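You operate a simulated robot arm through the tools that you are given. There is no shell and no other tool.

The job below is to be done with a simulated two-armed robot. You get a single attempt, and the scene is never put back.

JOB
Put the teal bar from the blue tray in the teal tray. Close the dark blue drawer. Take the white-gripped link and leave it in the cream tray. Put the blue-topped block on the grey board. Press the green blower button three times. Take the felt pad with white grip and leave it on the green board. Fetch the felt pad with black grip and set it on top of the white tin. Open the blue trolley drawer, fetch the orange cube and set it in the inside of the blue trolley drawer, then shut the drawer. Take the dial gauge and put it on the top of the blue trolley. Put the white sleeve on the grey steel plate on the top of the long steel bench. Put the orange-topped block on the blue board. The order is free. Set down upright: blue-topped block, felt pad with white grip, felt pad with black grip, orange cube, dial gauge, orange-topped block.

It is judged by the outcome, as a careful person would: the job done as asked, and still so three seconds after it is handed in. It fails if anything else is knocked over, pushed out of place, dropped, spilled or broken.

ROBOT AND FRAMES
Two 7-joint arms with two-finger parallel grippers on one trunk, on a base that drives. Base frame: it is fixed to the floor where the robot stands at the start and does not move with it; the origin is under the middle of the robot, x ahead of it, y to its left, z up. Readings come in mm, degrees, newtons and seconds.
The left shoulder is at the start at [50, 187, 1060], the right one opposite. With the tool pointing down near the work surface each hand reaches from about 100 to 660 mm from the robot's upright axis, wherever it stands, measured 20 degrees to its own side. Places, roughly: blue board (13x10x1 cm) [5000, -3900, 900]; blue trolley drawer [1200, -10800, 700]; blue-topped block (5x8x6 cm) [-2200, 1200, 900]; cream tray (30x20x5 cm) [-3000, 400, 900]; dark blue drawer [400, -1800, 900]; dial gauge [-1500, -11500, 750]; felt pad with black grip (7x5x7 cm) [1300, -10700, 900]; felt pad with white grip (7x5x7 cm) [-2500, 1400, 900]; green blower button [-2400, 1200, 900]; green board (13x10x1 cm) [-2100, 1000, 900]; grey board (13x10x1 cm) [-3300, 900, 900]; inside of the blue trolley drawer [1200, -10800, 700]; orange cube (5x5x5 cm) [1400, -10600, 900]; orange-topped block (5x8x6 cm) [4800, -3800, 900]; steel plate [5500, -4500, 750]; teal bar (3x11x3 cm) [1200, -3000, 900]; teal tray (30x20x5 cm) [-2400, -300, 900]; top of the blue trolley [1300, -10800, 800]; white sleeve (4x4x5 cm) [5500, -4400, 900]; white tin (8x8x8 cm) [1300, -11000, 900]; white-gripped link (14x5x3 cm) [-2000, -800, 900]. Payload 3.43 kg a hand.
The TCP of each hand is the grasp point between the finger pads, 30 mm short of the fingertips. In the tool frame z runs along the fingers and y along their closing line. Largest opening 94 mm; finger width 28, thickness 10; the body of the gripper, 50 by 96 mm, starts 55 mm behind the TCP.
Orientation is that of the tool frame in the base frame, as a unit quaternion [x, y, z, w]. With the fingers straight down and closing along the base's y, the tool's x points along the base's -x, its y along +y and its z along -z.

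CONTROLS
- The arms move only by the tool arm_command. It takes "left_moves", "right_moves" or both (then of equal length, played together; a hand with none holds still); each is a list of rows, each a list of 3 entries, a list of its own where there are three numbers: the turn, a rotation vector about the tool's x, y, z in rad, then the shift along the tool's x, y, z in cm, then the gripper command, from -1 (shut) to 1 (fully open), values between in proportion. In form: [[[ax, ay, az], [tx, ty, tz], jaw], ...]. A call has 1 to 20 rows; each row shifts and turns the commanded pose from where the row before left it, along the tool's axes as they then stand. Each row takes 0.2 s and may step no farther than 50 mm and 8.6 degrees from the row before; otherwise, or with a gripper value out of range, the whole call is refused. A pose out of reach is approached as far as the arm can. The call stops where the force on the tool passes 40 N (or 10 N more than at its start, if that is more) or the arm is blocked; 0.2 s more then pass. Each finger travels about 153 mm/s and halts on what it meets, pressing with about 40 N; the grip force reading is that of the motor and also rises with nothing between the fingers. The clock runs only during rows and for 0.2 s after the last one: add rows that do not move to give the fingers time. It gives the time, the measured TCP pose, the force on the tool (base axes), the opening and the grip force at its end, in the units of the frame above (readings bear some noise), with the torque about the TCP (base axes, N m) and any sound that the robot's microphone picked up.
- Cameras (640 x 400 px; columns grow to the right, rows downward): "scene" is now at [154.9, -4.5, 1242]; the picture's right is [-0.04, -1.00, 0.00], its down [-0.46, 0.02, -0.89] and it looks along [0.89, -0.04, -0.46] (base axes); focal length 251 px, centre (320, 200). "left" rides on the left gripper at [76, -14, -103] in its tool frame; the picture's right is [0.18, 0.98, 0.00], its down [-0.75, 0.14, -0.64] and it looks along [-0.63, 0.12, 0.77] (tool axes); focal length 243 px, centre (320, 200). "right" rides on the right gripper at [76, 14, -103] in its tool frame; the picture's right is [-0.18, 0.98, 0.00], its down [-0.75, -0.14, -0.64] and it looks along [-0.63, -0.12, 0.77] (tool axes); focal length 243 px, centre (320, 200). There is no depth. A picture from a camera that has moved, and an enlarged one, comes with that camera's place and axes in the base frame and with its lens. The place of the scene camera against the robot may be out by one fixed shift of up to 12 mm in any direction.
- capture(camera): a new picture of that camera. No time passes.
- raise_lower(by): slides the trunk up (or, below 0, down) by that many mm; the arms and the scene camera ride with it, the base frame stays. It gives what a move gives, with no picture.
- base_move(legs): drives the robot by 1 to 6 legs, each [ahead, left, turn to the left] in mm, mm and degrees, along the robot's own axes; the way and the turn of a leg run together, so that a leg with both is an arc; at most 1500 mm and 180 degrees a leg. The arms and the cameras ride along, it lands a little off, and it stops where it bumps. It gives what a move gives.
- head_to(pan, tilt): turns the head with the scene camera to pan (to the left, within 80 degrees either way) and tilt (down, from -29 to 69), counted from straight ahead of the robot. It gives what a move gives.
- zoom(camera, box): a new picture of the part [left, top, right, bottom] of that camera's present view, enlarged. No time passes.
- job_done(): hands the job in; it is judged then, once.

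Nothing tells you exact positions but the pictures and the camera data. Unless the task says otherwise, let go and move clear before handing in.

The tools are called as a command line: name --argument value ..., lists and objects as JSON in quotes. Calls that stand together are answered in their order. arm_command: Moves the arms, as the interface text tells. Its arguments: {"type":"object","properties":{"left_moves":{"type":"array","items":{"type":"array"}},"right_moves":{"type":"array","items":{"type":"array"}}},"required":[]} The other tools are called the same way: raise_lower (by) slides the trunk up or down; base_move (legs) drives the base; head_to (pan, tilt) turns the head that bears the scene camera; capture (camera) takes a picture; zoom (camera, box) takes an enlarged picture of a part of a camera's view; job_done () hands the job in.

At the start:

```text
time_s: 0.0
left_tcp_pos: [488.2, 184.5, 1086.4]
left_tcp_rot: [-0.001, 1.0, 0.0, 0.001]
left_wrist_force: [0.1, -0.1, 0.3]
left_torque: [-0.02, -0.02, -0.04]
left_gripper_width: 93.8
left_finger_force: 0.0
right_tcp_pos: [367.0, -168.4, 1119.4]
right_tcp_rot: [0.001, 1.0, 0.0, 0.0]
right_wrist_force: [-0.6, -0.3, 0.1]
right_torque: [-0.04, -0.01, 0.02]
right_gripper_width: 94.1
right_finger_force: 0.0
trunk travel left (down, up): [-275.0, 157.0]
robot x, y, heading: [-0.8, 2.5, 0.0]
head pan, tilt: [-2.5, 27.6]
```

scene: 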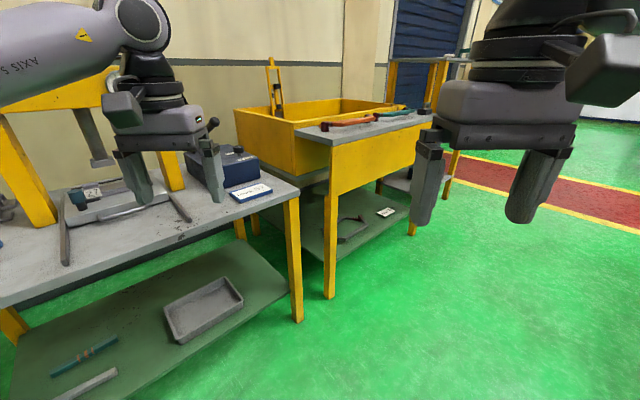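
right: 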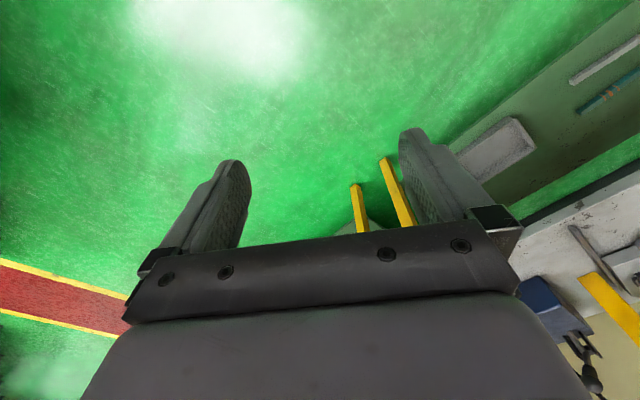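
left: 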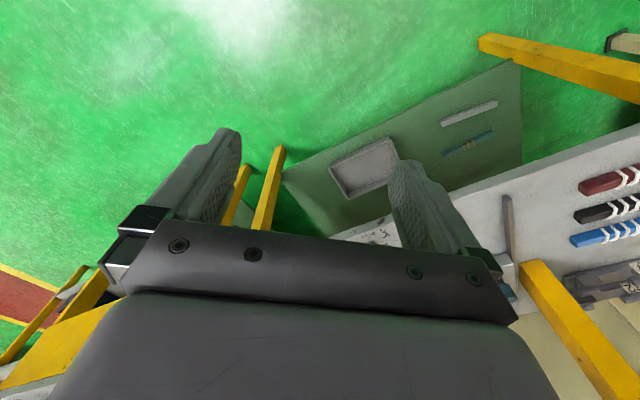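

I see a workbench ahead and to the left and a yellow tub bench beyond it. I'll look around with the head before I drive anywhere.

head_to --pan 70 --tilt 15

capture --camera "scene"

head_to --pan -70 --tilt 15

capture --camera "scene"

head_to --pan 0 --tilt 10

capture --camera "scene"

```text
time_s: 1.4
left_tcp_pos: [486.9, 183.9, 1085.7]
left_tcp_rot: [0.0, 1.0, 0.0, 0.001]
left_wrist_force: [-0.8, 0.3, 0.4]
left_torque: [0.01, 0.0, -0.01]
left_gripper_width: 93.9
left_finger_force: 0.0
right_tcp_pos: [366.8, -168.9, 1117.9]
right_tcp_rot: [0.001, 1.0, -0.001, 0.0]
right_wrist_force: [0.3, -0.5, -0.6]
right_torque: [-0.04, 0.03, 0.03]
right_gripper_width: 93.7
right_finger_force: 0.1
trunk travel left (down, up): [-275.0, 157.0]
robot x, y, heading: [-0.5, 1.7, -0.1]
head pan, tilt: [70.0, 15.0]
```

```text
taken
camera scene: at [95.7, 87.1, 1262.4], right [0.94, -0.34, 0.0], down [-0.09, -0.24, -0.97], along [0.33, 0.91, -0.26], focal length 251 px, centre (320, 200)
```

scene: 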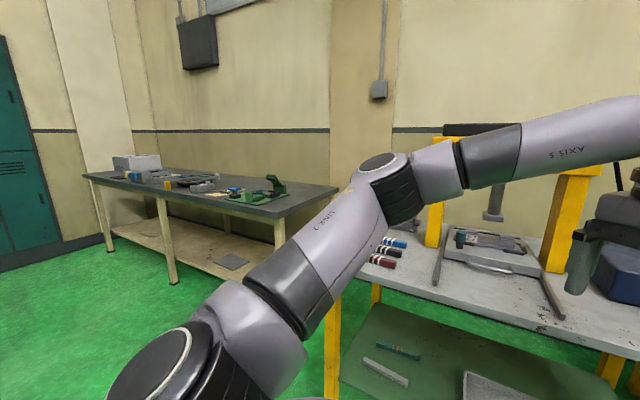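

```text
time_s: 3.7
left_tcp_pos: [487.6, 185.0, 1087.1]
left_tcp_rot: [0.0, 1.0, 0.0, 0.0]
left_wrist_force: [0.5, -0.5, 0.1]
left_torque: [0.0, -0.03, 0.03]
left_gripper_width: 93.8
left_finger_force: 0.0
right_tcp_pos: [366.2, -168.8, 1119.4]
right_tcp_rot: [0.001, 1.0, 0.0, 0.0]
right_wrist_force: [0.2, 0.3, -0.2]
right_torque: [0.01, 0.03, -0.02]
right_gripper_width: 93.9
right_finger_force: 0.0
trunk travel left (down, up): [-275.0, 157.0]
robot x, y, heading: [0.4, 0.1, 0.0]
head pan, tilt: [-70.0, 15.0]
```

```text
taken
camera scene: at [95.7, -88.4, 1262.4], right [-0.94, -0.34, 0.0], down [-0.09, 0.24, -0.97], along [0.33, -0.91, -0.26], focal length 251 px, centre (320, 200)
```

scene: 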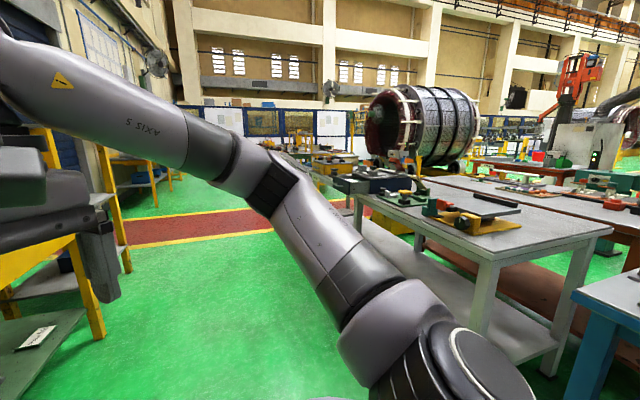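

```text
time_s: 5.1
left_tcp_pos: [487.3, 183.7, 1086.5]
left_tcp_rot: [-0.001, 1.0, 0.001, 0.001]
left_wrist_force: [-0.3, 0.4, -0.2]
left_torque: [-0.01, 0.0, -0.01]
left_gripper_width: 94.1
left_finger_force: 0.0
right_tcp_pos: [367.7, -167.9, 1118.3]
right_tcp_rot: [0.001, 1.0, 0.0, 0.001]
right_wrist_force: [0.1, -0.6, 0.1]
right_torque: [0.0, -0.01, 0.02]
right_gripper_width: 93.8
right_finger_force: 0.1
trunk travel left (down, up): [-275.0, 157.0]
robot x, y, heading: [-1.1, 3.5, -0.2]
head pan, tilt: [0.0, 10.0]
```

```text
taken
camera scene: at [156.7, -0.7, 1270.5], right [0.0, -1.0, 0.0], down [-0.17, 0.0, -0.98], along [0.98, 0.0, -0.17], focal length 251 px, centre (320, 200)
```

scene: 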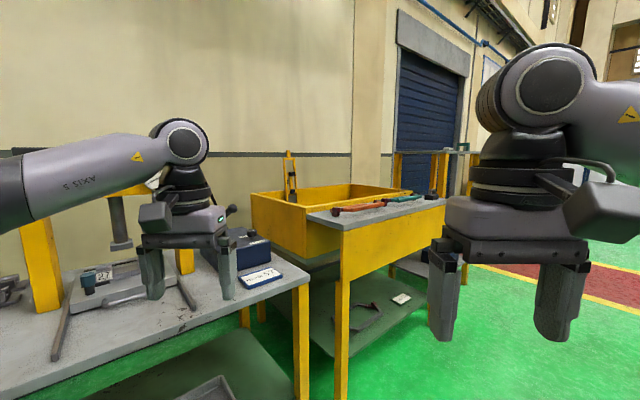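

The benches to the right match the listed places. I'll zoom in there and then turn around to survey the far side.

head_to --pan -78 --tilt 15

zoom --camera "scene" --box '[200, 100, 440, 250]'

zoom --camera "scene" --box '[400, 100, 640, 250]'

```text
time_s: 6.6
left_tcp_pos: [488.3, 185.1, 1086.1]
left_tcp_rot: [0.0, 1.0, 0.0, 0.001]
left_wrist_force: [-1.0, 1.0, -0.6]
left_torque: [-0.02, -0.03, -0.04]
left_gripper_width: 94.3
left_finger_force: 0.0
right_tcp_pos: [367.7, -169.1, 1119.8]
right_tcp_rot: [0.001, 1.0, 0.0, 0.0]
right_wrist_force: [0.5, -0.7, 0.5]
right_torque: [-0.01, -0.01, 0.0]
right_gripper_width: 93.8
right_finger_force: 0.0
trunk travel left (down, up): [-275.0, 157.0]
robot x, y, heading: [-2.0, -2.1, 0.0]
head pan, tilt: [-78.0, 15.0]
```

```text
2.67 times, centred on (320, 175) of scene
camera zoom: at [83.2, -91.9, 1262.4], right [-0.98, -0.21, 0.0], down [-0.05, 0.25, -0.97], along [0.2, -0.94, -0.26], focal length 669 px, centre (320, 267)
```

zoom: 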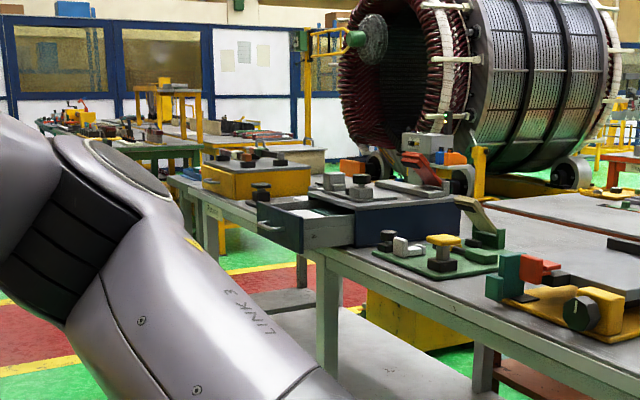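

```text
2.67 times, centred on (520, 175) of scene
camera zoom: at [83.2, -91.9, 1262.4], right [-0.98, -0.21, 0.0], down [-0.05, 0.25, -0.97], along [0.2, -0.94, -0.26], focal length 669 px, centre (-213, 267)
```

zoom: 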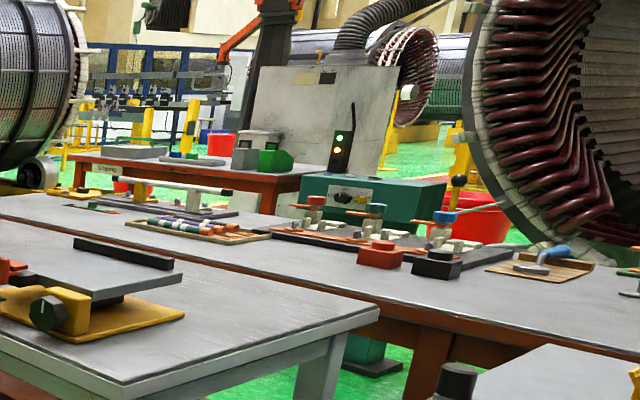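

The dark blue drawer box is on the grey bench to my right-rear, and the bench edge runs at about -52°. I'll drive down the aisle to face that drawer.

base_move --legs '[[0, 0, -52], [1450, 0, 0], [0, 0, -90]]'

head_to --pan 0 --tilt 25

capture --camera "scene"

```text
time_s: 20.1
left_tcp_pos: [697.0, -1573.8, 1085.1]
left_tcp_rot: [0.939, 0.345, -0.001, 0.0]
left_wrist_force: [0.6, -0.2, -0.4]
left_torque: [0.01, 0.0, 0.01]
left_gripper_width: 94.1
left_finger_force: 0.0
right_tcp_pos: [558.7, -1227.9, 1118.4]
right_tcp_rot: [0.939, 0.343, 0.0, 0.0]
right_wrist_force: [0.2, -0.2, 1.1]
right_torque: [-0.02, 0.01, -0.01]
right_gripper_width: 93.9
right_finger_force: 0.1
trunk travel left (down, up): [-275.0, 157.0]
robot x, y, heading: [949.5, -1118.5, -139.8]
head pan, tilt: [-78.0, 15.0]
```

```text
time_s: 21.6
left_tcp_pos: [695.0, -1575.5, 1085.8]
left_tcp_rot: [0.939, 0.345, -0.001, 0.0]
left_wrist_force: [0.4, -0.1, -0.1]
left_torque: [-0.02, 0.0, -0.01]
left_gripper_width: 94.1
left_finger_force: 0.0
right_tcp_pos: [558.0, -1227.8, 1119.3]
right_tcp_rot: [0.939, 0.344, 0.001, 0.0]
right_wrist_force: [-0.2, 0.4, -0.2]
right_torque: [0.04, -0.01, 0.02]
right_gripper_width: 94.2
right_finger_force: 0.0
trunk travel left (down, up): [-275.0, 157.0]
robot x, y, heading: [949.4, -1121.3, -139.6]
head pan, tilt: [0.0, 25.0]
```

```text
taken
camera scene: at [838.3, -1216.8, 1246.2], right [-0.65, 0.76, 0.0], down [0.32, 0.27, -0.91], along [-0.69, -0.59, -0.42], focal length 251 px, centre (320, 200)
```

scene: 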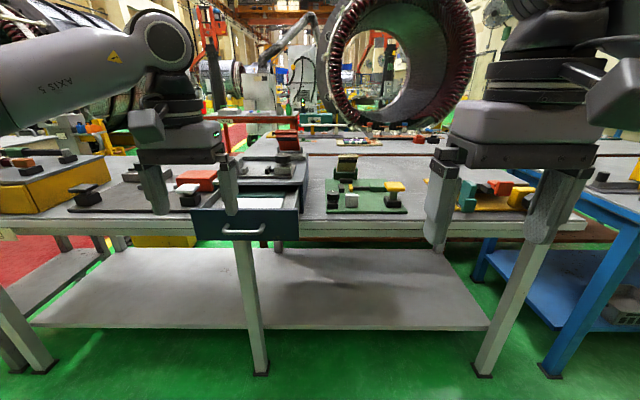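

The drawer's handle triangulates to about (566, -1693, 922). I'll zoom in to see how far it's open.

zoom --camera "scene" --box '[160, 100, 400, 250]'

capture --camera "left"

```text
2.67 times, centred on (280, 175) of scene
camera zoom: at [838.3, -1216.8, 1246.2], right [-0.65, 0.76, 0.0], down [0.32, 0.27, -0.91], along [-0.69, -0.59, -0.42], focal length 669 px, centre (427, 267)
```

zoom: 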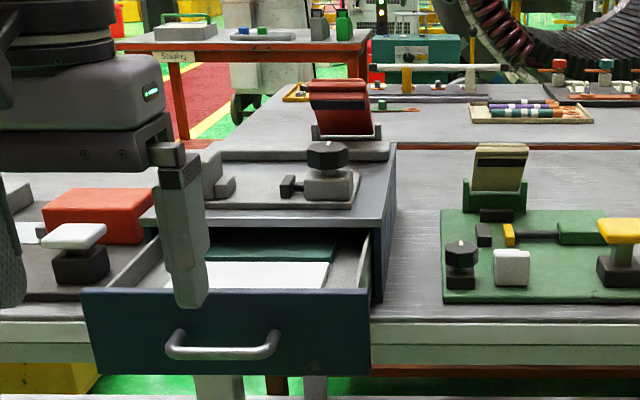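

```text
taken
camera left: at [744.5, -1514.4, 1189.9], right [0.78, -0.63, 0.0], down [-0.48, -0.59, 0.64], along [-0.41, -0.5, -0.77], focal length 243 px, centre (320, 200)
```

left: 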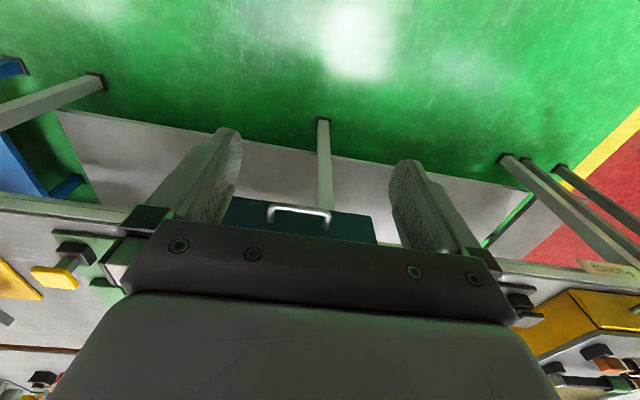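

The drawer is about 115 mm open and sticks out over the bench edge. I'll drive 170 mm closer, shut the left gripper, drop it in front of the handle and push.

base_move --legs '[[170, 0, 0]]'

arm_command --left_moves '[[[0, 0, 0], [3, 0, 0], -1], [[0, 0, 0], [3, 0, 0], -1], [[0, 0, 0], [0, 0, 0], -1]]'

capture --camera "scene"

capture --camera "left"

```text
time_s: 23.1
left_tcp_pos: [564.2, -1684.7, 1085.9]
left_tcp_rot: [0.939, 0.343, -0.001, 0.0]
left_wrist_force: [0.7, -0.9, 0.1]
left_torque: [0.0, 0.03, -0.01]
left_gripper_width: 94.1
left_finger_force: 0.0
right_tcp_pos: [428.6, -1336.2, 1119.3]
right_tcp_rot: [0.939, 0.343, 0.0, 0.0]
right_wrist_force: [-0.5, -0.1, 0.1]
right_torque: [0.02, 0.0, 0.02]
right_gripper_width: 93.8
right_finger_force: 0.1
trunk travel left (down, up): [-275.0, 157.0]
robot x, y, heading: [820.7, -1226.6, -140.0]
head pan, tilt: [0.0, 25.0]
```

```text
time_s: 23.9
left_tcp_pos: [612.1, -1645.9, 1086.6]
left_tcp_rot: [0.939, 0.345, -0.002, 0.0]
left_wrist_force: [0.4, -0.3, 0.1]
left_torque: [-0.03, 0.01, -0.01]
left_gripper_width: 0.0
left_finger_force: 33.2
right_tcp_pos: [429.3, -1336.9, 1119.7]
right_tcp_rot: [0.939, 0.343, 0.0, 0.0]
right_wrist_force: [-0.2, 0.1, 0.0]
right_torque: [0.02, -0.01, 0.02]
right_gripper_width: 93.8
right_finger_force: 0.0
trunk travel left (down, up): [-275.0, 157.0]
robot x, y, heading: [819.0, -1227.7, -139.8]
head pan, tilt: [0.0, 25.0]
```

```text
taken
camera scene: at [708.4, -1326.3, 1246.2], right [-0.64, 0.76, 0.0], down [0.32, 0.27, -0.91], along [-0.69, -0.58, -0.42], focal length 251 px, centre (320, 200)
```

scene: 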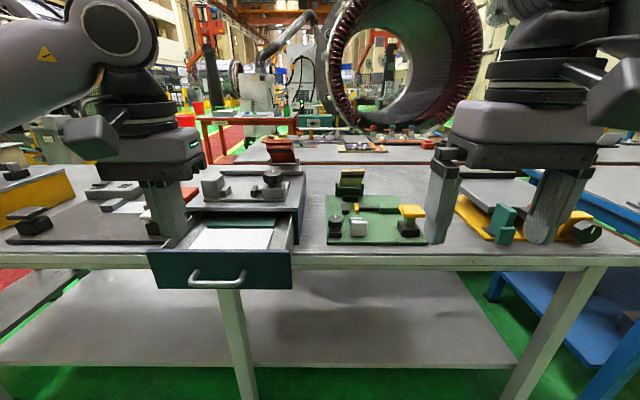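

```text
taken
camera left: at [662.3, -1585.0, 1190.7], right [0.77, -0.63, 0.0], down [-0.48, -0.59, 0.64], along [-0.41, -0.5, -0.77], focal length 243 px, centre (320, 200)
```

left: 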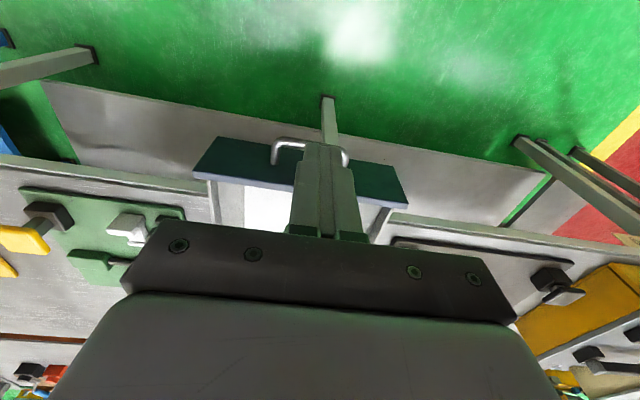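

The closed left fingers are about 50 mm short of the handle. I'll lower them to handle height now.

arm_command --left_moves '[[[0, 0, 0], [0, 0, 4], -1], [[0, 0, 0], [0, 0, 4], -1], [[0, 0, 0], [0, 0, 4], -1], [[0, 0, 0], [0, 0, 4], -1], [[0, 0, 0], [0, 0, 0], -1]]'

capture --camera "scene"

capture --camera "left"

```text
time_s: 25.1
left_tcp_pos: [608.4, -1644.8, 926.8]
left_tcp_rot: [0.939, 0.344, -0.002, 0.0]
left_wrist_force: [0.9, -0.8, -0.1]
left_torque: [-0.03, 0.01, -0.01]
left_gripper_width: 0.0
left_finger_force: 33.1
right_tcp_pos: [429.7, -1337.7, 1119.6]
right_tcp_rot: [0.94, 0.342, -0.001, 0.001]
right_wrist_force: [0.3, 0.1, 0.0]
right_torque: [0.04, 0.02, -0.02]
right_gripper_width: 93.8
right_finger_force: 0.0
trunk travel left (down, up): [-275.0, 157.0]
robot x, y, heading: [820.2, -1226.3, -139.6]
head pan, tilt: [0.0, 25.0]
```

```text
taken
camera scene: at [708.4, -1326.3, 1246.2], right [-0.64, 0.76, 0.0], down [0.32, 0.27, -0.91], along [-0.69, -0.58, -0.42], focal length 251 px, centre (320, 200)
```

scene: 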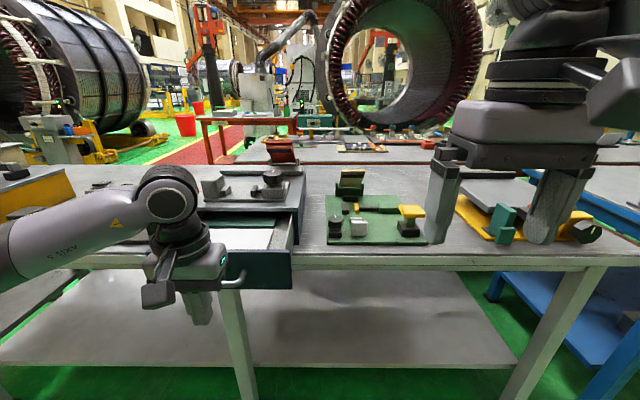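

```text
taken
camera left: at [657.3, -1584.2, 1029.9], right [0.77, -0.63, 0.0], down [-0.48, -0.59, 0.64], along [-0.41, -0.5, -0.76], focal length 243 px, centre (320, 200)
```

left: 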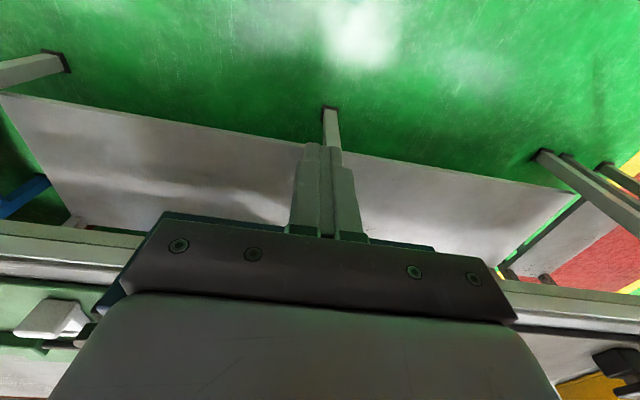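

The fingers are in front of the handle at the right height. I'll push forward slowly.

arm_command --left_moves '[[[0, 0, 0], [-2, 0, 0], -1], [[0, 0, 0], [-2, 0, 0], -1], [[0, 0, 0], [-2, 0, 0], -1], [[0, 0, 0], [-2, 0, 0], -1], [[0, 0, 0], [-1, 0, 0], -1]]'

capture --camera "scene"

```text
time_s: 26.2
left_tcp_pos: [542.3, -1703.6, 926.8]
left_tcp_rot: [0.939, 0.344, -0.002, 0.001]
left_wrist_force: [0.4, 0.5, -0.4]
left_torque: [-0.02, -0.01, 0.01]
left_gripper_width: 0.2
left_finger_force: 32.2
right_tcp_pos: [429.7, -1336.6, 1118.5]
right_tcp_rot: [0.939, 0.343, 0.0, 0.0]
right_wrist_force: [0.4, -0.2, -0.5]
right_torque: [-0.01, -0.02, -0.01]
right_gripper_width: 94.2
right_finger_force: 0.0
trunk travel left (down, up): [-275.0, 157.0]
robot x, y, heading: [817.4, -1226.7, -139.6]
head pan, tilt: [0.0, 25.0]
```

```text
taken
camera scene: at [708.4, -1326.3, 1246.2], right [-0.64, 0.76, 0.0], down [0.32, 0.27, -0.91], along [-0.69, -0.58, -0.42], focal length 251 px, centre (320, 200)
```

scene: 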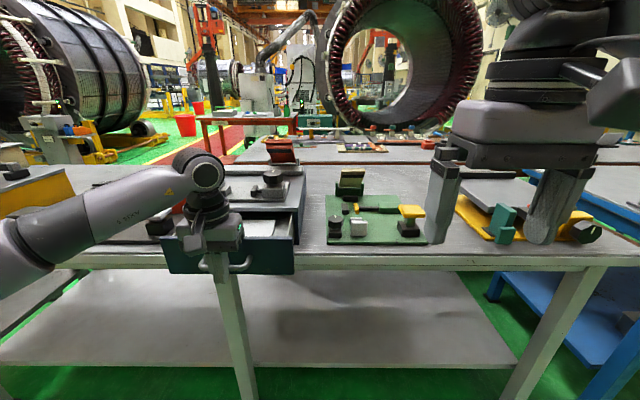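

The drawer is sliding in with little force. I'll keep pushing.

arm_command --left_moves '[[[0, 0, 0], [-2, 0, 0], -1], [[0, 0, 0], [-2, 0, 0], -1], [[0, 0, 0], [-2, 0, 0], -1]]'

capture --camera "scene"

```text
time_s: 27.1
left_tcp_pos: [496.5, -1744.6, 928.0]
left_tcp_rot: [0.939, 0.343, -0.001, 0.003]
left_wrist_force: [0.2, -0.5, -0.6]
left_torque: [0.01, -0.01, 0.0]
left_gripper_width: 0.0
left_finger_force: 32.6
right_tcp_pos: [428.8, -1336.6, 1118.6]
right_tcp_rot: [0.94, 0.342, 0.0, 0.001]
right_wrist_force: [-0.3, -0.4, -0.1]
right_torque: [-0.03, -0.03, 0.01]
right_gripper_width: 94.0
right_finger_force: 0.0
trunk travel left (down, up): [-275.0, 157.0]
robot x, y, heading: [816.5, -1226.9, -139.9]
head pan, tilt: [0.0, 25.0]
```

```text
taken
camera scene: at [708.2, -1326.4, 1246.2], right [-0.64, 0.76, 0.0], down [0.32, 0.27, -0.91], along [-0.69, -0.58, -0.42], focal length 251 px, centre (320, 200)
```

scene: 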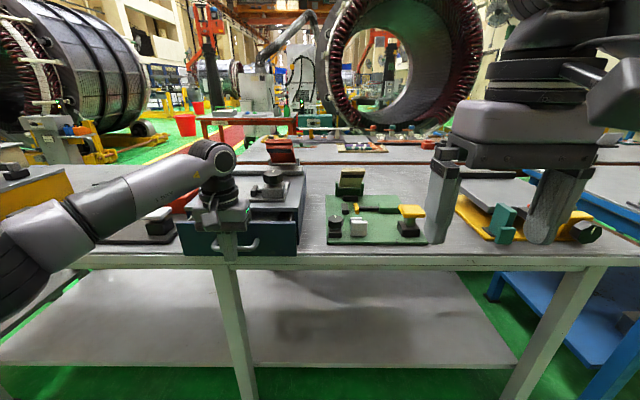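

arm_command --left_moves '[[[0, 0, 0], [-1.5, 0, 0], -1], [[0, 0, 0], [-1.5, 0, 0], -1]]'

zoom --camera "scene" --box '[140, 130, 380, 280]'

```text
time_s: 27.6
left_tcp_pos: [471.9, -1762.6, 927.4]
left_tcp_rot: [0.939, 0.343, -0.001, 0.002]
left_wrist_force: [-0.8, -0.1, -0.3]
left_torque: [-0.02, 0.01, 0.0]
left_gripper_width: 0.1
left_finger_force: 32.5
right_tcp_pos: [428.6, -1337.3, 1119.8]
right_tcp_rot: [0.94, 0.342, 0.0, 0.001]
right_wrist_force: [0.7, -0.1, -0.1]
right_torque: [0.03, 0.01, 0.0]
right_gripper_width: 94.1
right_finger_force: 0.0
trunk travel left (down, up): [-275.0, 157.0]
robot x, y, heading: [817.3, -1230.2, -139.8]
head pan, tilt: [0.0, 25.0]
```

```text
2.67 times, centred on (260, 205) of scene
camera zoom: at [708.2, -1326.2, 1246.1], right [-0.64, 0.76, 0.0], down [0.32, 0.27, -0.91], along [-0.69, -0.58, -0.42], focal length 669 px, centre (480, 187)
```

zoom: 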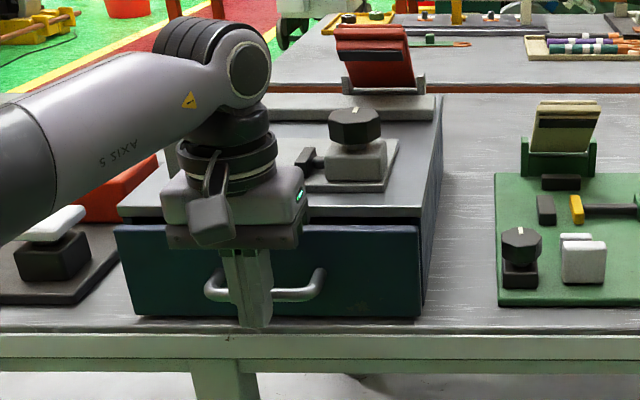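

arm_command --left_moves '[[[0, 0, 0], [-1, 0, 0], -1], [[0, 0, 0], [-1, 0, 0], -1]]'

zoom --camera "scene" --box '[140, 130, 380, 280]'

```text
time_s: 28.3
left_tcp_pos: [465.7, -1768.3, 926.2]
left_tcp_rot: [0.939, 0.343, 0.013, -0.003]
left_wrist_force: [12.7, 11.9, 4.4]
left_torque: [-0.04, -0.28, -0.02]
left_gripper_width: 0.0
left_finger_force: 32.7
right_tcp_pos: [430.6, -1334.8, 1119.3]
right_tcp_rot: [0.939, 0.344, 0.0, 0.001]
right_wrist_force: [0.2, -0.1, -0.3]
right_torque: [-0.02, 0.0, -0.02]
right_gripper_width: 94.0
right_finger_force: 0.0
trunk travel left (down, up): [-275.0, 157.0]
robot x, y, heading: [816.7, -1225.9, -139.6]
head pan, tilt: [0.0, 25.0]
stopped in row 2 (left hand): the force on the tool passed its limit at 47 N (the readings are from after the stop); the commanded pose is now the measured one
```

```text
2.67 times, centred on (260, 205) of scene
camera zoom: at [710.6, -1324.4, 1246.7], right [-0.65, 0.76, 0.0], down [0.32, 0.27, -0.91], along [-0.69, -0.59, -0.42], focal length 669 px, centre (480, 187)
```

zoom: 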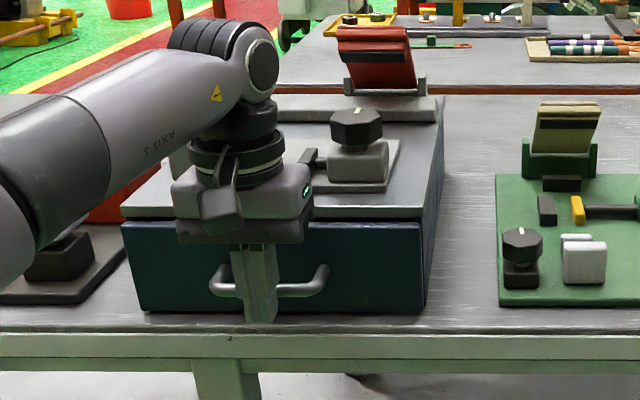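

The drawer has reached its stop with the panel flush. I'll back off, raise the hand and check it's shut.

arm_command --left_moves '[[[0, 0, 0], [3, 0, 0], -1], [[0, 0, 0], [4, 0, 0], -1], [[0, 0, 0], [4, 0, 0], -1], [[0, 0, 0], [0, 0, -4.5], -1], [[0, 0, 0], [0, 0, -4.5], -1], [[0, 0, 0], [0, 0, -4.5], -1], [[0, 0, 0], [0, 0, -4.5], 1], [[0, 0, 0], [0, 0, 0], 1], [[0, 0, 0], [0, 0, 0], 1]]'

head_to --pan 10 --tilt 25

capture --camera "scene"

head_to --pan 70 --tilt 20

capture --camera "scene"

```text
time_s: 30.3
left_tcp_pos: [544.1, -1701.0, 1108.1]
left_tcp_rot: [0.939, 0.343, 0.011, -0.003]
left_wrist_force: [-0.1, -0.1, -0.2]
left_torque: [-0.02, 0.01, -0.01]
left_gripper_width: 94.1
left_finger_force: 0.1
right_tcp_pos: [429.8, -1338.1, 1120.8]
right_tcp_rot: [0.939, 0.343, 0.0, 0.0]
right_wrist_force: [-0.2, 0.5, 0.1]
right_torque: [-0.02, 0.01, 0.03]
right_gripper_width: 93.9
right_finger_force: 0.0
trunk travel left (down, up): [-275.0, 157.0]
robot x, y, heading: [816.1, -1228.4, -139.9]
head pan, tilt: [0.0, 25.0]
```

```text
time_s: 31.0
left_tcp_pos: [544.3, -1700.5, 1107.8]
left_tcp_rot: [0.939, 0.343, 0.011, -0.003]
left_wrist_force: [0.1, -0.5, -0.3]
left_torque: [0.01, -0.03, -0.02]
left_gripper_width: 94.1
left_finger_force: 0.1
right_tcp_pos: [429.5, -1336.9, 1118.5]
right_tcp_rot: [0.939, 0.343, 0.0, 0.001]
right_wrist_force: [-0.2, 1.1, 0.6]
right_torque: [0.01, -0.02, -0.01]
right_gripper_width: 93.9
right_finger_force: 0.1
trunk travel left (down, up): [-275.0, 157.0]
robot x, y, heading: [820.9, -1229.6, -139.6]
head pan, tilt: [10.0, 25.0]
```

```text
taken
camera scene: at [720.4, -1337.3, 1246.2], right [-0.77, 0.64, 0.0], down [0.27, 0.32, -0.91], along [-0.58, -0.7, -0.42], focal length 251 px, centre (320, 200)
```

scene: 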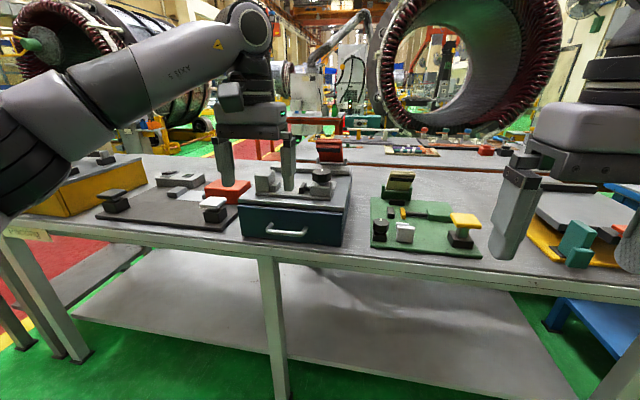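

```text
time_s: 32.3
left_tcp_pos: [545.2, -1700.3, 1108.0]
left_tcp_rot: [0.939, 0.343, 0.01, -0.003]
left_wrist_force: [0.1, 0.5, 0.3]
left_torque: [-0.04, -0.03, 0.01]
left_gripper_width: 94.2
left_finger_force: 0.1
right_tcp_pos: [430.3, -1337.6, 1118.3]
right_tcp_rot: [0.94, 0.342, 0.0, 0.0]
right_wrist_force: [1.3, -1.0, 0.2]
right_torque: [0.01, 0.01, 0.01]
right_gripper_width: 94.1
right_finger_force: 0.0
trunk travel left (down, up): [-275.0, 157.0]
robot x, y, heading: [817.9, -1226.8, -139.8]
head pan, tilt: [70.0, 20.0]
```

```text
taken
camera scene: at [811.5, -1354.0, 1254.3], right [-0.94, -0.34, 0.0], down [-0.12, 0.32, -0.94], along [0.32, -0.88, -0.34], focal length 251 px, centre (320, 200)
```

scene: 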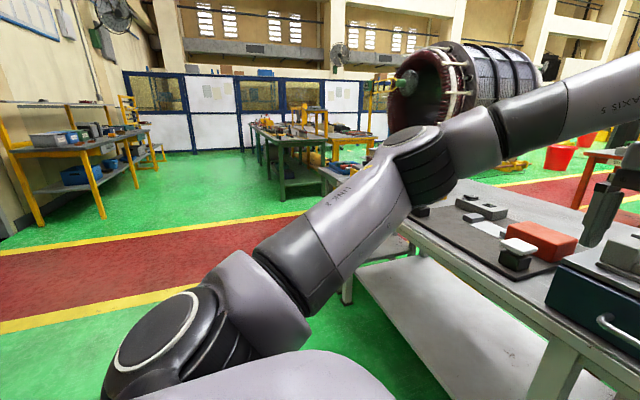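

The drawer is closed. Next is the teal bar in the blue tray farther along this bench, so I'll back off slightly and slide left.

base_move --legs '[[-60, 0, 0], [0, 1400, 0]]'

head_to --pan 5 --tilt 25

capture --camera "scene"

```text
time_s: 45.2
left_tcp_pos: [1449.7, -2727.7, 1107.9]
left_tcp_rot: [0.946, 0.325, 0.011, -0.002]
left_wrist_force: [0.0, -0.2, 0.0]
left_torque: [0.03, 0.01, 0.02]
left_gripper_width: 93.9
left_finger_force: 0.1
right_tcp_pos: [1348.1, -2361.4, 1119.5]
right_tcp_rot: [0.946, 0.325, 0.0, 0.0]
right_wrist_force: [-0.3, -0.3, 0.5]
right_torque: [0.0, 0.01, 0.0]
right_gripper_width: 94.0
right_finger_force: 0.1
trunk travel left (down, up): [-275.0, 157.0]
robot x, y, heading: [1737.4, -2267.4, -142.1]
head pan, tilt: [70.0, 20.0]
```

```text
time_s: 46.6
left_tcp_pos: [1450.5, -2727.5, 1108.6]
left_tcp_rot: [0.946, 0.325, 0.011, -0.002]
left_wrist_force: [0.4, -0.4, -1.3]
left_torque: [-0.04, -0.05, 0.0]
left_gripper_width: 93.9
left_finger_force: 0.1
right_tcp_pos: [1349.1, -2358.9, 1119.8]
right_tcp_rot: [0.945, 0.326, 0.0, 0.0]
right_wrist_force: [0.0, 0.8, 0.5]
right_torque: [-0.03, 0.0, -0.02]
right_gripper_width: 94.1
right_finger_force: 0.2
trunk travel left (down, up): [-275.0, 157.0]
robot x, y, heading: [1743.9, -2264.7, -141.9]
head pan, tilt: [5.0, 25.0]
```

```text
taken
camera scene: at [1633.2, -2365.8, 1246.2], right [-0.68, 0.73, 0.0], down [0.31, 0.29, -0.91], along [-0.66, -0.62, -0.42], focal length 251 px, centre (320, 200)
```

scene: 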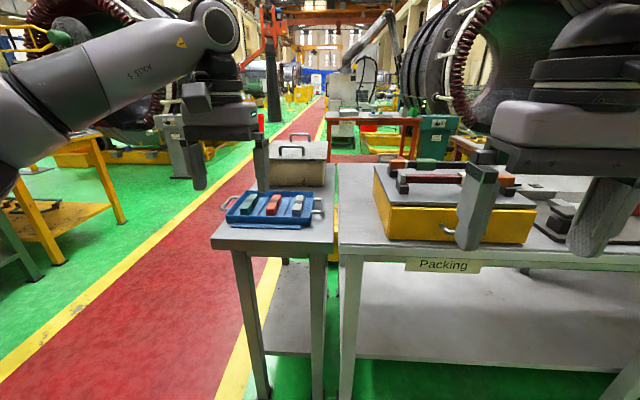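

The blue tray, holding several bars, is on a small side table just ahead and to the left. I'll zoom in.

zoom --camera "scene" --box '[190, 150, 350, 250]'

```text
4.00 times, centred on (270, 200) of scene
camera zoom: at [1633.2, -2365.8, 1246.2], right [-0.68, 0.73, 0.0], down [0.31, 0.29, -0.91], along [-0.66, -0.62, -0.42], focal length 1003 px, centre (520, 200)
```

zoom: 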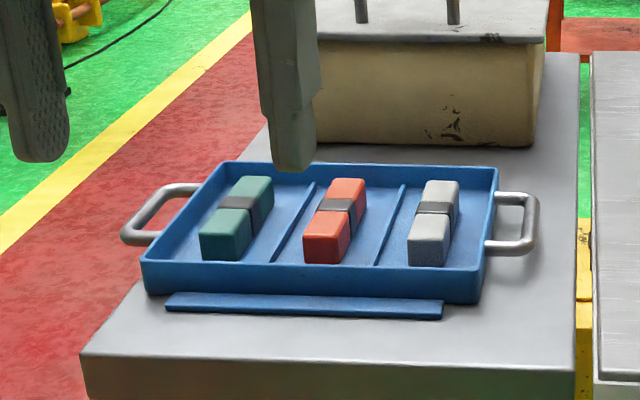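

The teal bar is the leftmost of the three, at roughly (1256, -3036). I'll drive closer so it's under the left hand's reach.

base_move --legs '[[280, 110, 0]]'

capture --camera "left"

capture --camera "scene"

```text
time_s: 48.6
left_tcp_pos: [1305.3, -2986.3, 1107.4]
left_tcp_rot: [0.944, 0.329, 0.011, -0.003]
left_wrist_force: [-0.8, -0.7, 0.4]
left_torque: [0.03, 0.04, 0.03]
left_gripper_width: 93.8
left_finger_force: 0.1
right_tcp_pos: [1201.6, -2620.0, 1119.5]
right_tcp_rot: [0.944, 0.33, 0.0, -0.001]
right_wrist_force: [0.1, 0.5, 0.3]
right_torque: [-0.03, -0.03, 0.02]
right_gripper_width: 94.0
right_finger_force: 0.1
trunk travel left (down, up): [-275.0, 157.0]
robot x, y, heading: [1590.5, -2522.2, -141.8]
head pan, tilt: [5.0, 25.0]
```

```text
taken
camera left: at [1353.8, -2929.4, 1213.0], right [0.75, -0.66, 0.01], down [-0.52, -0.59, 0.62], along [-0.41, -0.47, -0.78], focal length 243 px, centre (320, 200)
```

left: 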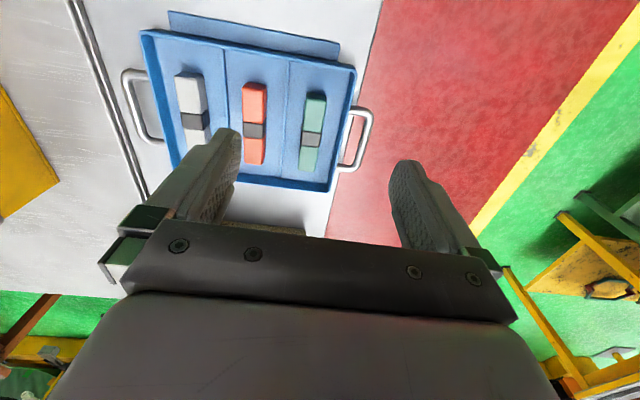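

```text
taken
camera scene: at [1485.5, -2623.6, 1246.1], right [-0.69, 0.72, 0.0], down [0.31, 0.29, -0.91], along [-0.66, -0.62, -0.42], focal length 251 px, centre (320, 200)
```

scene: 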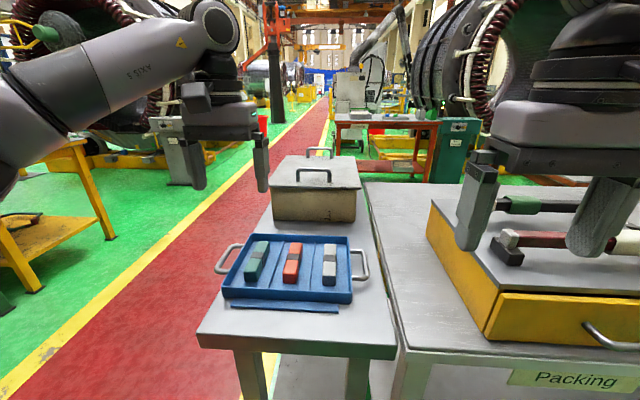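

The teal bar triangulates to about (1255, -3029), top near z 885, lined up nearly with my heading. I'll move the left hand above it and lower partway to look again.

arm_command --left_moves '[[[0, 0, -0.05], [-3.3, 0.13, 0], 1], [[0, 0, 0], [-3.3, 0.13, 0], 0.5], [[0, 0, 0], [0, 0, 4], 0], [[0, 0, 0], [0, 0, 4], 0], [[0, 0, 0], [0, 0, 2], 0], [[0, 0, 0], [0, 0, 0], 0]]'

capture --camera "left"

zoom --camera "scene" --box '[180, 180, 400, 318]'

```text
time_s: 50.0
left_tcp_pos: [1259.5, -3028.8, 1007.0]
left_tcp_rot: [0.936, 0.352, 0.011, -0.002]
left_wrist_force: [-0.8, 0.2, 0.1]
left_torque: [0.0, -0.01, -0.01]
left_gripper_width: 47.1
left_finger_force: 0.1
right_tcp_pos: [1199.9, -2619.3, 1119.6]
right_tcp_rot: [0.944, 0.33, 0.0, 0.001]
right_wrist_force: [-0.8, -0.7, -0.1]
right_torque: [0.01, 0.02, 0.03]
right_gripper_width: 94.0
right_finger_force: 0.0
trunk travel left (down, up): [-275.0, 157.0]
robot x, y, heading: [1590.7, -2523.9, -141.5]
head pan, tilt: [5.0, 25.0]
```

```text
taken
camera left: at [1304.4, -2968.6, 1112.6], right [0.79, -0.62, 0.01], down [-0.48, -0.61, 0.63], along [-0.38, -0.5, -0.78], focal length 243 px, centre (320, 200)
```

left: 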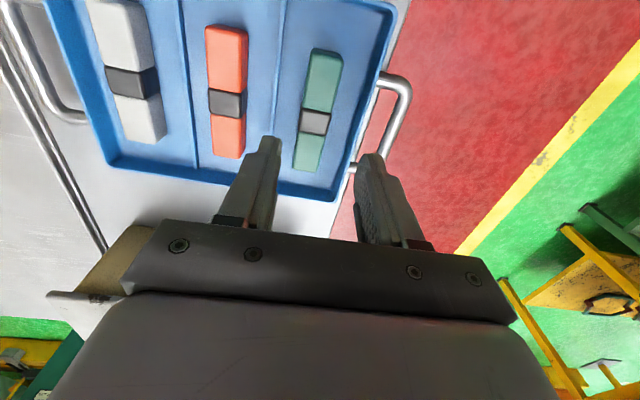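

```text
2.90 times, centred on (290, 249) of scene
camera zoom: at [1485.7, -2623.3, 1246.2], right [-0.69, 0.72, 0.0], down [0.31, 0.29, -0.91], along [-0.66, -0.62, -0.42], focal length 727 px, centre (407, 58)
```

zoom: 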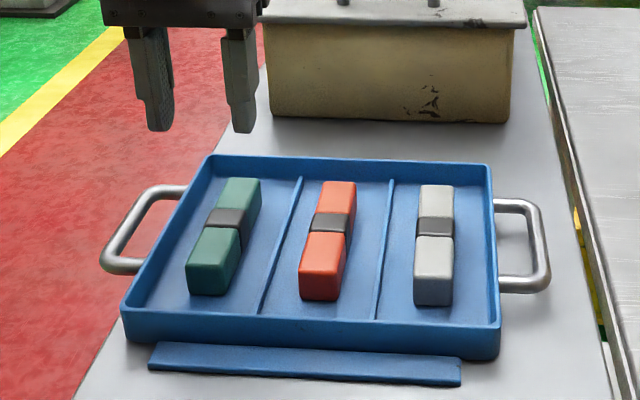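

The top of the bar is near z 895. I'll shift about 8 mm forward and 4 mm right, then lower most of the way and check again.

arm_command --left_moves '[[[0, 0, 0], [-0.7, -0.4, 0], 0], [[0, 0, 0], [0, 0, 3], 0], [[0, 0, 0], [0, 0, 3], 0], [[0, 0, 0], [0, 0, 0], 0]]'

capture --camera "left"

zoom --camera "scene" --box '[180, 180, 400, 318]'

```text
time_s: 51.0
left_tcp_pos: [1252.5, -3031.8, 944.2]
left_tcp_rot: [0.936, 0.352, 0.011, -0.002]
left_wrist_force: [0.1, 1.1, 0.0]
left_torque: [-0.04, 0.0, -0.01]
left_gripper_width: 47.0
left_finger_force: 0.1
right_tcp_pos: [1200.8, -2619.9, 1118.3]
right_tcp_rot: [0.944, 0.33, 0.0, -0.001]
right_wrist_force: [0.3, 0.0, -0.3]
right_torque: [0.02, -0.01, 0.0]
right_gripper_width: 94.1
right_finger_force: 0.1
trunk travel left (down, up): [-275.0, 157.0]
robot x, y, heading: [1594.4, -2519.3, -141.8]
head pan, tilt: [5.0, 25.0]
```

```text
taken
camera left: at [1297.5, -2971.9, 1050.9], right [0.79, -0.62, 0.01], down [-0.49, -0.61, 0.63], along [-0.38, -0.5, -0.78], focal length 243 px, centre (320, 200)
```

left: 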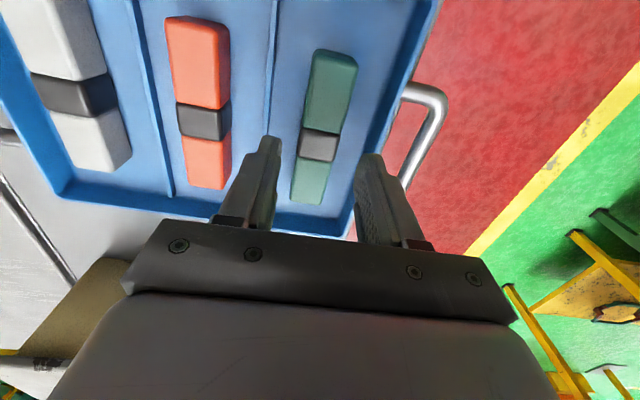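

```text
2.90 times, centred on (290, 249) of scene
camera zoom: at [1485.7, -2623.2, 1246.2], right [-0.69, 0.72, 0.0], down [0.31, 0.29, -0.91], along [-0.66, -0.62, -0.42], focal length 727 px, centre (407, 58)
```

zoom: 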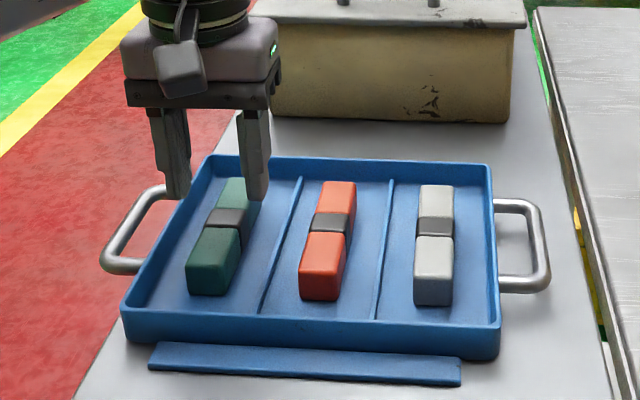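

The fingers straddle the bar and are centred on its band. I'll lower the last 37 mm and close.

arm_command --left_moves '[[[0, 0, 0], [0, 0, 2], 0], [[0, 0, 0], [0, 0, 1.8], 0], [[0, 0, 0], [0, 0, 0], 0]]'

capture --camera "left"

zoom --camera "scene" --box '[180, 180, 400, 318]'

```text
time_s: 51.8
left_tcp_pos: [1252.4, -3030.9, 909.7]
left_tcp_rot: [0.936, 0.352, 0.012, -0.003]
left_wrist_force: [-0.2, -0.7, 0.2]
left_torque: [-0.01, 0.0, 0.03]
left_gripper_width: 47.0
left_finger_force: 0.0
right_tcp_pos: [1200.0, -2619.9, 1119.8]
right_tcp_rot: [0.944, 0.329, -0.001, 0.001]
right_wrist_force: [-0.3, 0.3, 0.4]
right_torque: [0.01, -0.02, 0.05]
right_gripper_width: 93.9
right_finger_force: 0.0
trunk travel left (down, up): [-275.0, 157.0]
robot x, y, heading: [1591.1, -2522.6, -141.4]
head pan, tilt: [5.0, 25.0]
```

```text
taken
camera left: at [1298.6, -2971.5, 1015.6], right [0.79, -0.62, 0.01], down [-0.49, -0.61, 0.63], along [-0.38, -0.5, -0.78], focal length 243 px, centre (320, 200)
```

left: 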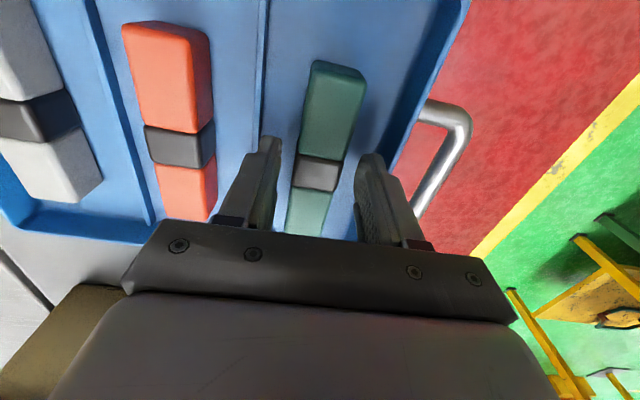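

```text
2.90 times, centred on (290, 249) of scene
camera zoom: at [1485.7, -2623.3, 1246.2], right [-0.69, 0.72, 0.0], down [0.31, 0.29, -0.91], along [-0.66, -0.62, -0.42], focal length 727 px, centre (407, 58)
```

zoom: 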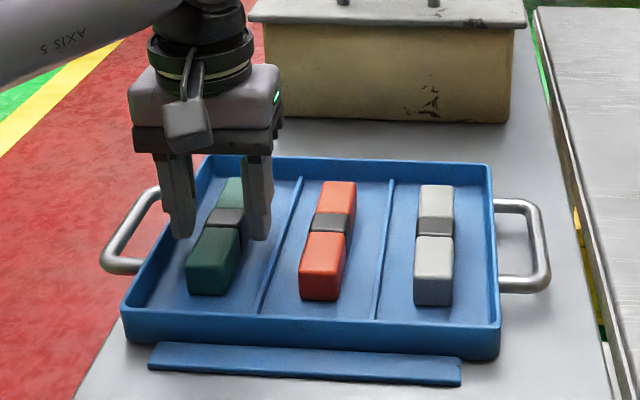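

arm_command --left_moves '[[[0, 0, 0], [0, 0, 0.7], 0], [[0, 0, 0], [0, 0, 0], -0.4], [[0, 0, 0], [0, 0, 0], -1], [[0, 0, 0], [0, 0, 0], -1]]'

capture --camera "left"

```text
time_s: 52.8
left_tcp_pos: [1251.7, -3030.3, 903.0]
left_tcp_rot: [0.936, 0.351, 0.012, -0.003]
left_wrist_force: [-0.1, 0.0, -1.4]
left_torque: [-0.02, 0.11, -0.06]
left_gripper_width: 26.9
left_finger_force: 40.6
right_tcp_pos: [1201.0, -2620.3, 1118.9]
right_tcp_rot: [0.944, 0.329, 0.0, 0.0]
right_wrist_force: [0.7, -0.1, 0.7]
right_torque: [-0.02, -0.01, 0.0]
right_gripper_width: 94.2
right_finger_force: 0.0
trunk travel left (down, up): [-275.0, 157.0]
robot x, y, heading: [1594.8, -2523.4, -141.3]
head pan, tilt: [5.0, 25.0]
```

```text
taken
camera left: at [1298.3, -2971.0, 1008.2], right [0.79, -0.62, 0.01], down [-0.49, -0.61, 0.63], along [-0.38, -0.5, -0.78], focal length 243 px, centre (320, 200)
```

left: 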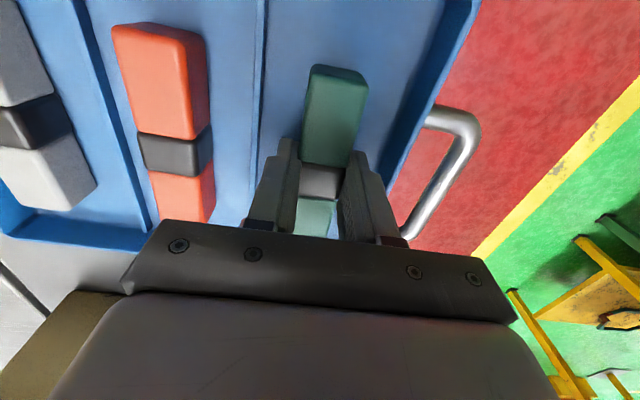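

The bar is gripped with 27 mm between the fingers. I'll lift it straight up.

arm_command --left_moves '[[[0, 0, 0], [0, 0, -2], -1], [[0, 0, 0], [0, 0, -4], -1], [[0, 0, 0], [0, 0, -4], -1], [[0, 0, 0], [0, 0, -4], -1], [[0, 0, 0], [0, 0, -4], -1], [[0, 0, 0], [2, 0, -2], -1], [[0, 0, 0], [4, 0, 0], -1], [[0, 0, 0], [4, 0, 0], -1]]'

capture --camera "left"

capture --camera "scene"

```text
time_s: 54.6
left_tcp_pos: [1323.6, -2964.2, 1106.2]
left_tcp_rot: [0.935, 0.354, 0.011, -0.003]
left_wrist_force: [0.0, -0.4, 0.4]
left_torque: [-0.04, 0.02, 0.02]
left_gripper_width: 0.0
left_finger_force: 33.6
right_tcp_pos: [1200.9, -2619.7, 1119.5]
right_tcp_rot: [0.944, 0.33, -0.001, 0.0]
right_wrist_force: [-1.0, -0.8, -0.1]
right_torque: [0.0, 0.01, 0.0]
right_gripper_width: 94.0
right_finger_force: 0.1
trunk travel left (down, up): [-275.0, 157.0]
robot x, y, heading: [1594.2, -2525.1, -141.7]
head pan, tilt: [5.0, 25.0]
```

```text
taken
camera left: at [1369.5, -2905.0, 1211.0], right [0.79, -0.62, 0.01], down [-0.48, -0.61, 0.63], along [-0.38, -0.5, -0.78], focal length 243 px, centre (320, 200)
```

left: 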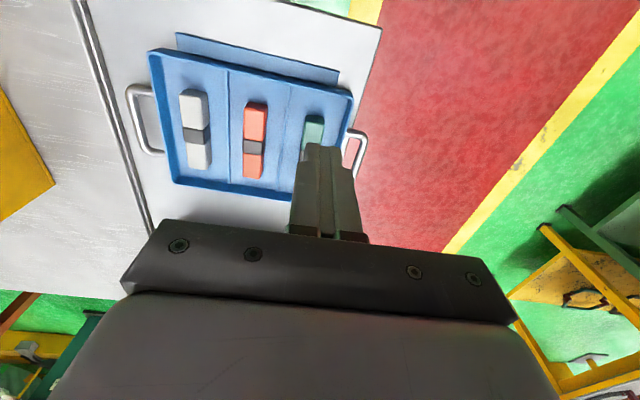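

```text
taken
camera scene: at [1486.0, -2623.2, 1246.2], right [-0.69, 0.72, 0.0], down [0.31, 0.29, -0.91], along [-0.66, -0.62, -0.42], focal length 251 px, centre (320, 200)
```

scene: 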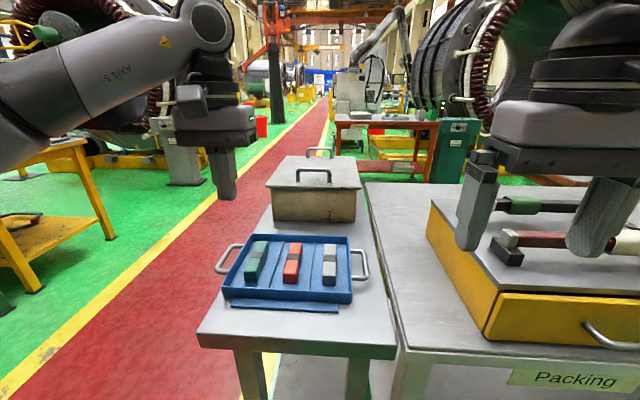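

The bar slipped out of the fingers and stayed in the tray, so that grip was too shallow. I'll check its pose before retrying deeper.

zoom --camera "scene" --box '[180, 180, 400, 318]'

zoom --camera "left" --box '[130, 20, 370, 170]'

```text
2.90 times, centred on (290, 249) of scene
camera zoom: at [1486.0, -2623.2, 1246.2], right [-0.69, 0.72, 0.0], down [0.31, 0.29, -0.91], along [-0.66, -0.62, -0.42], focal length 727 px, centre (407, 58)
```

zoom: 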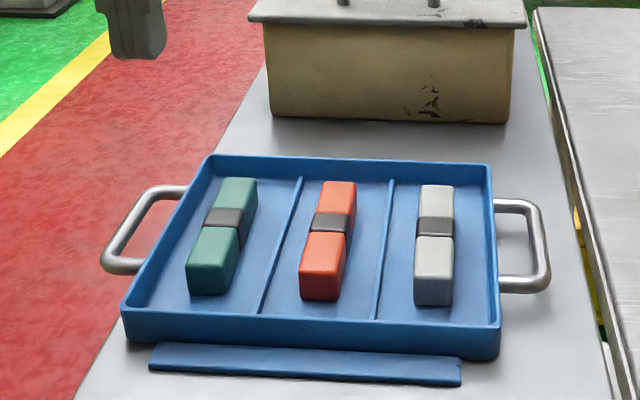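

```text
2.67 times, centred on (250, 95) of left
camera zoom: at [1369.5, -2905.0, 1211.0], right [0.79, -0.62, 0.01], down [-0.48, -0.61, 0.63], along [-0.38, -0.5, -0.78], focal length 647 px, centre (507, 480)
```

zoom: 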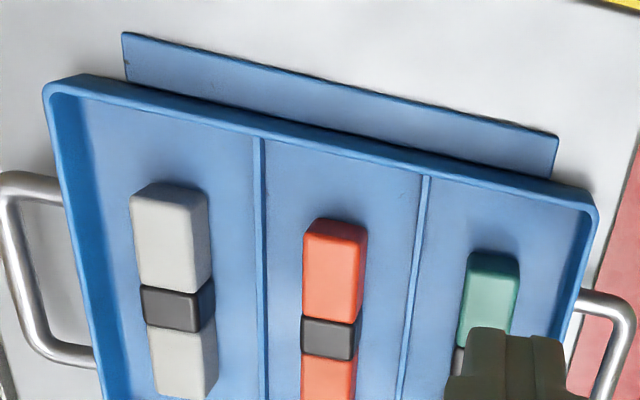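

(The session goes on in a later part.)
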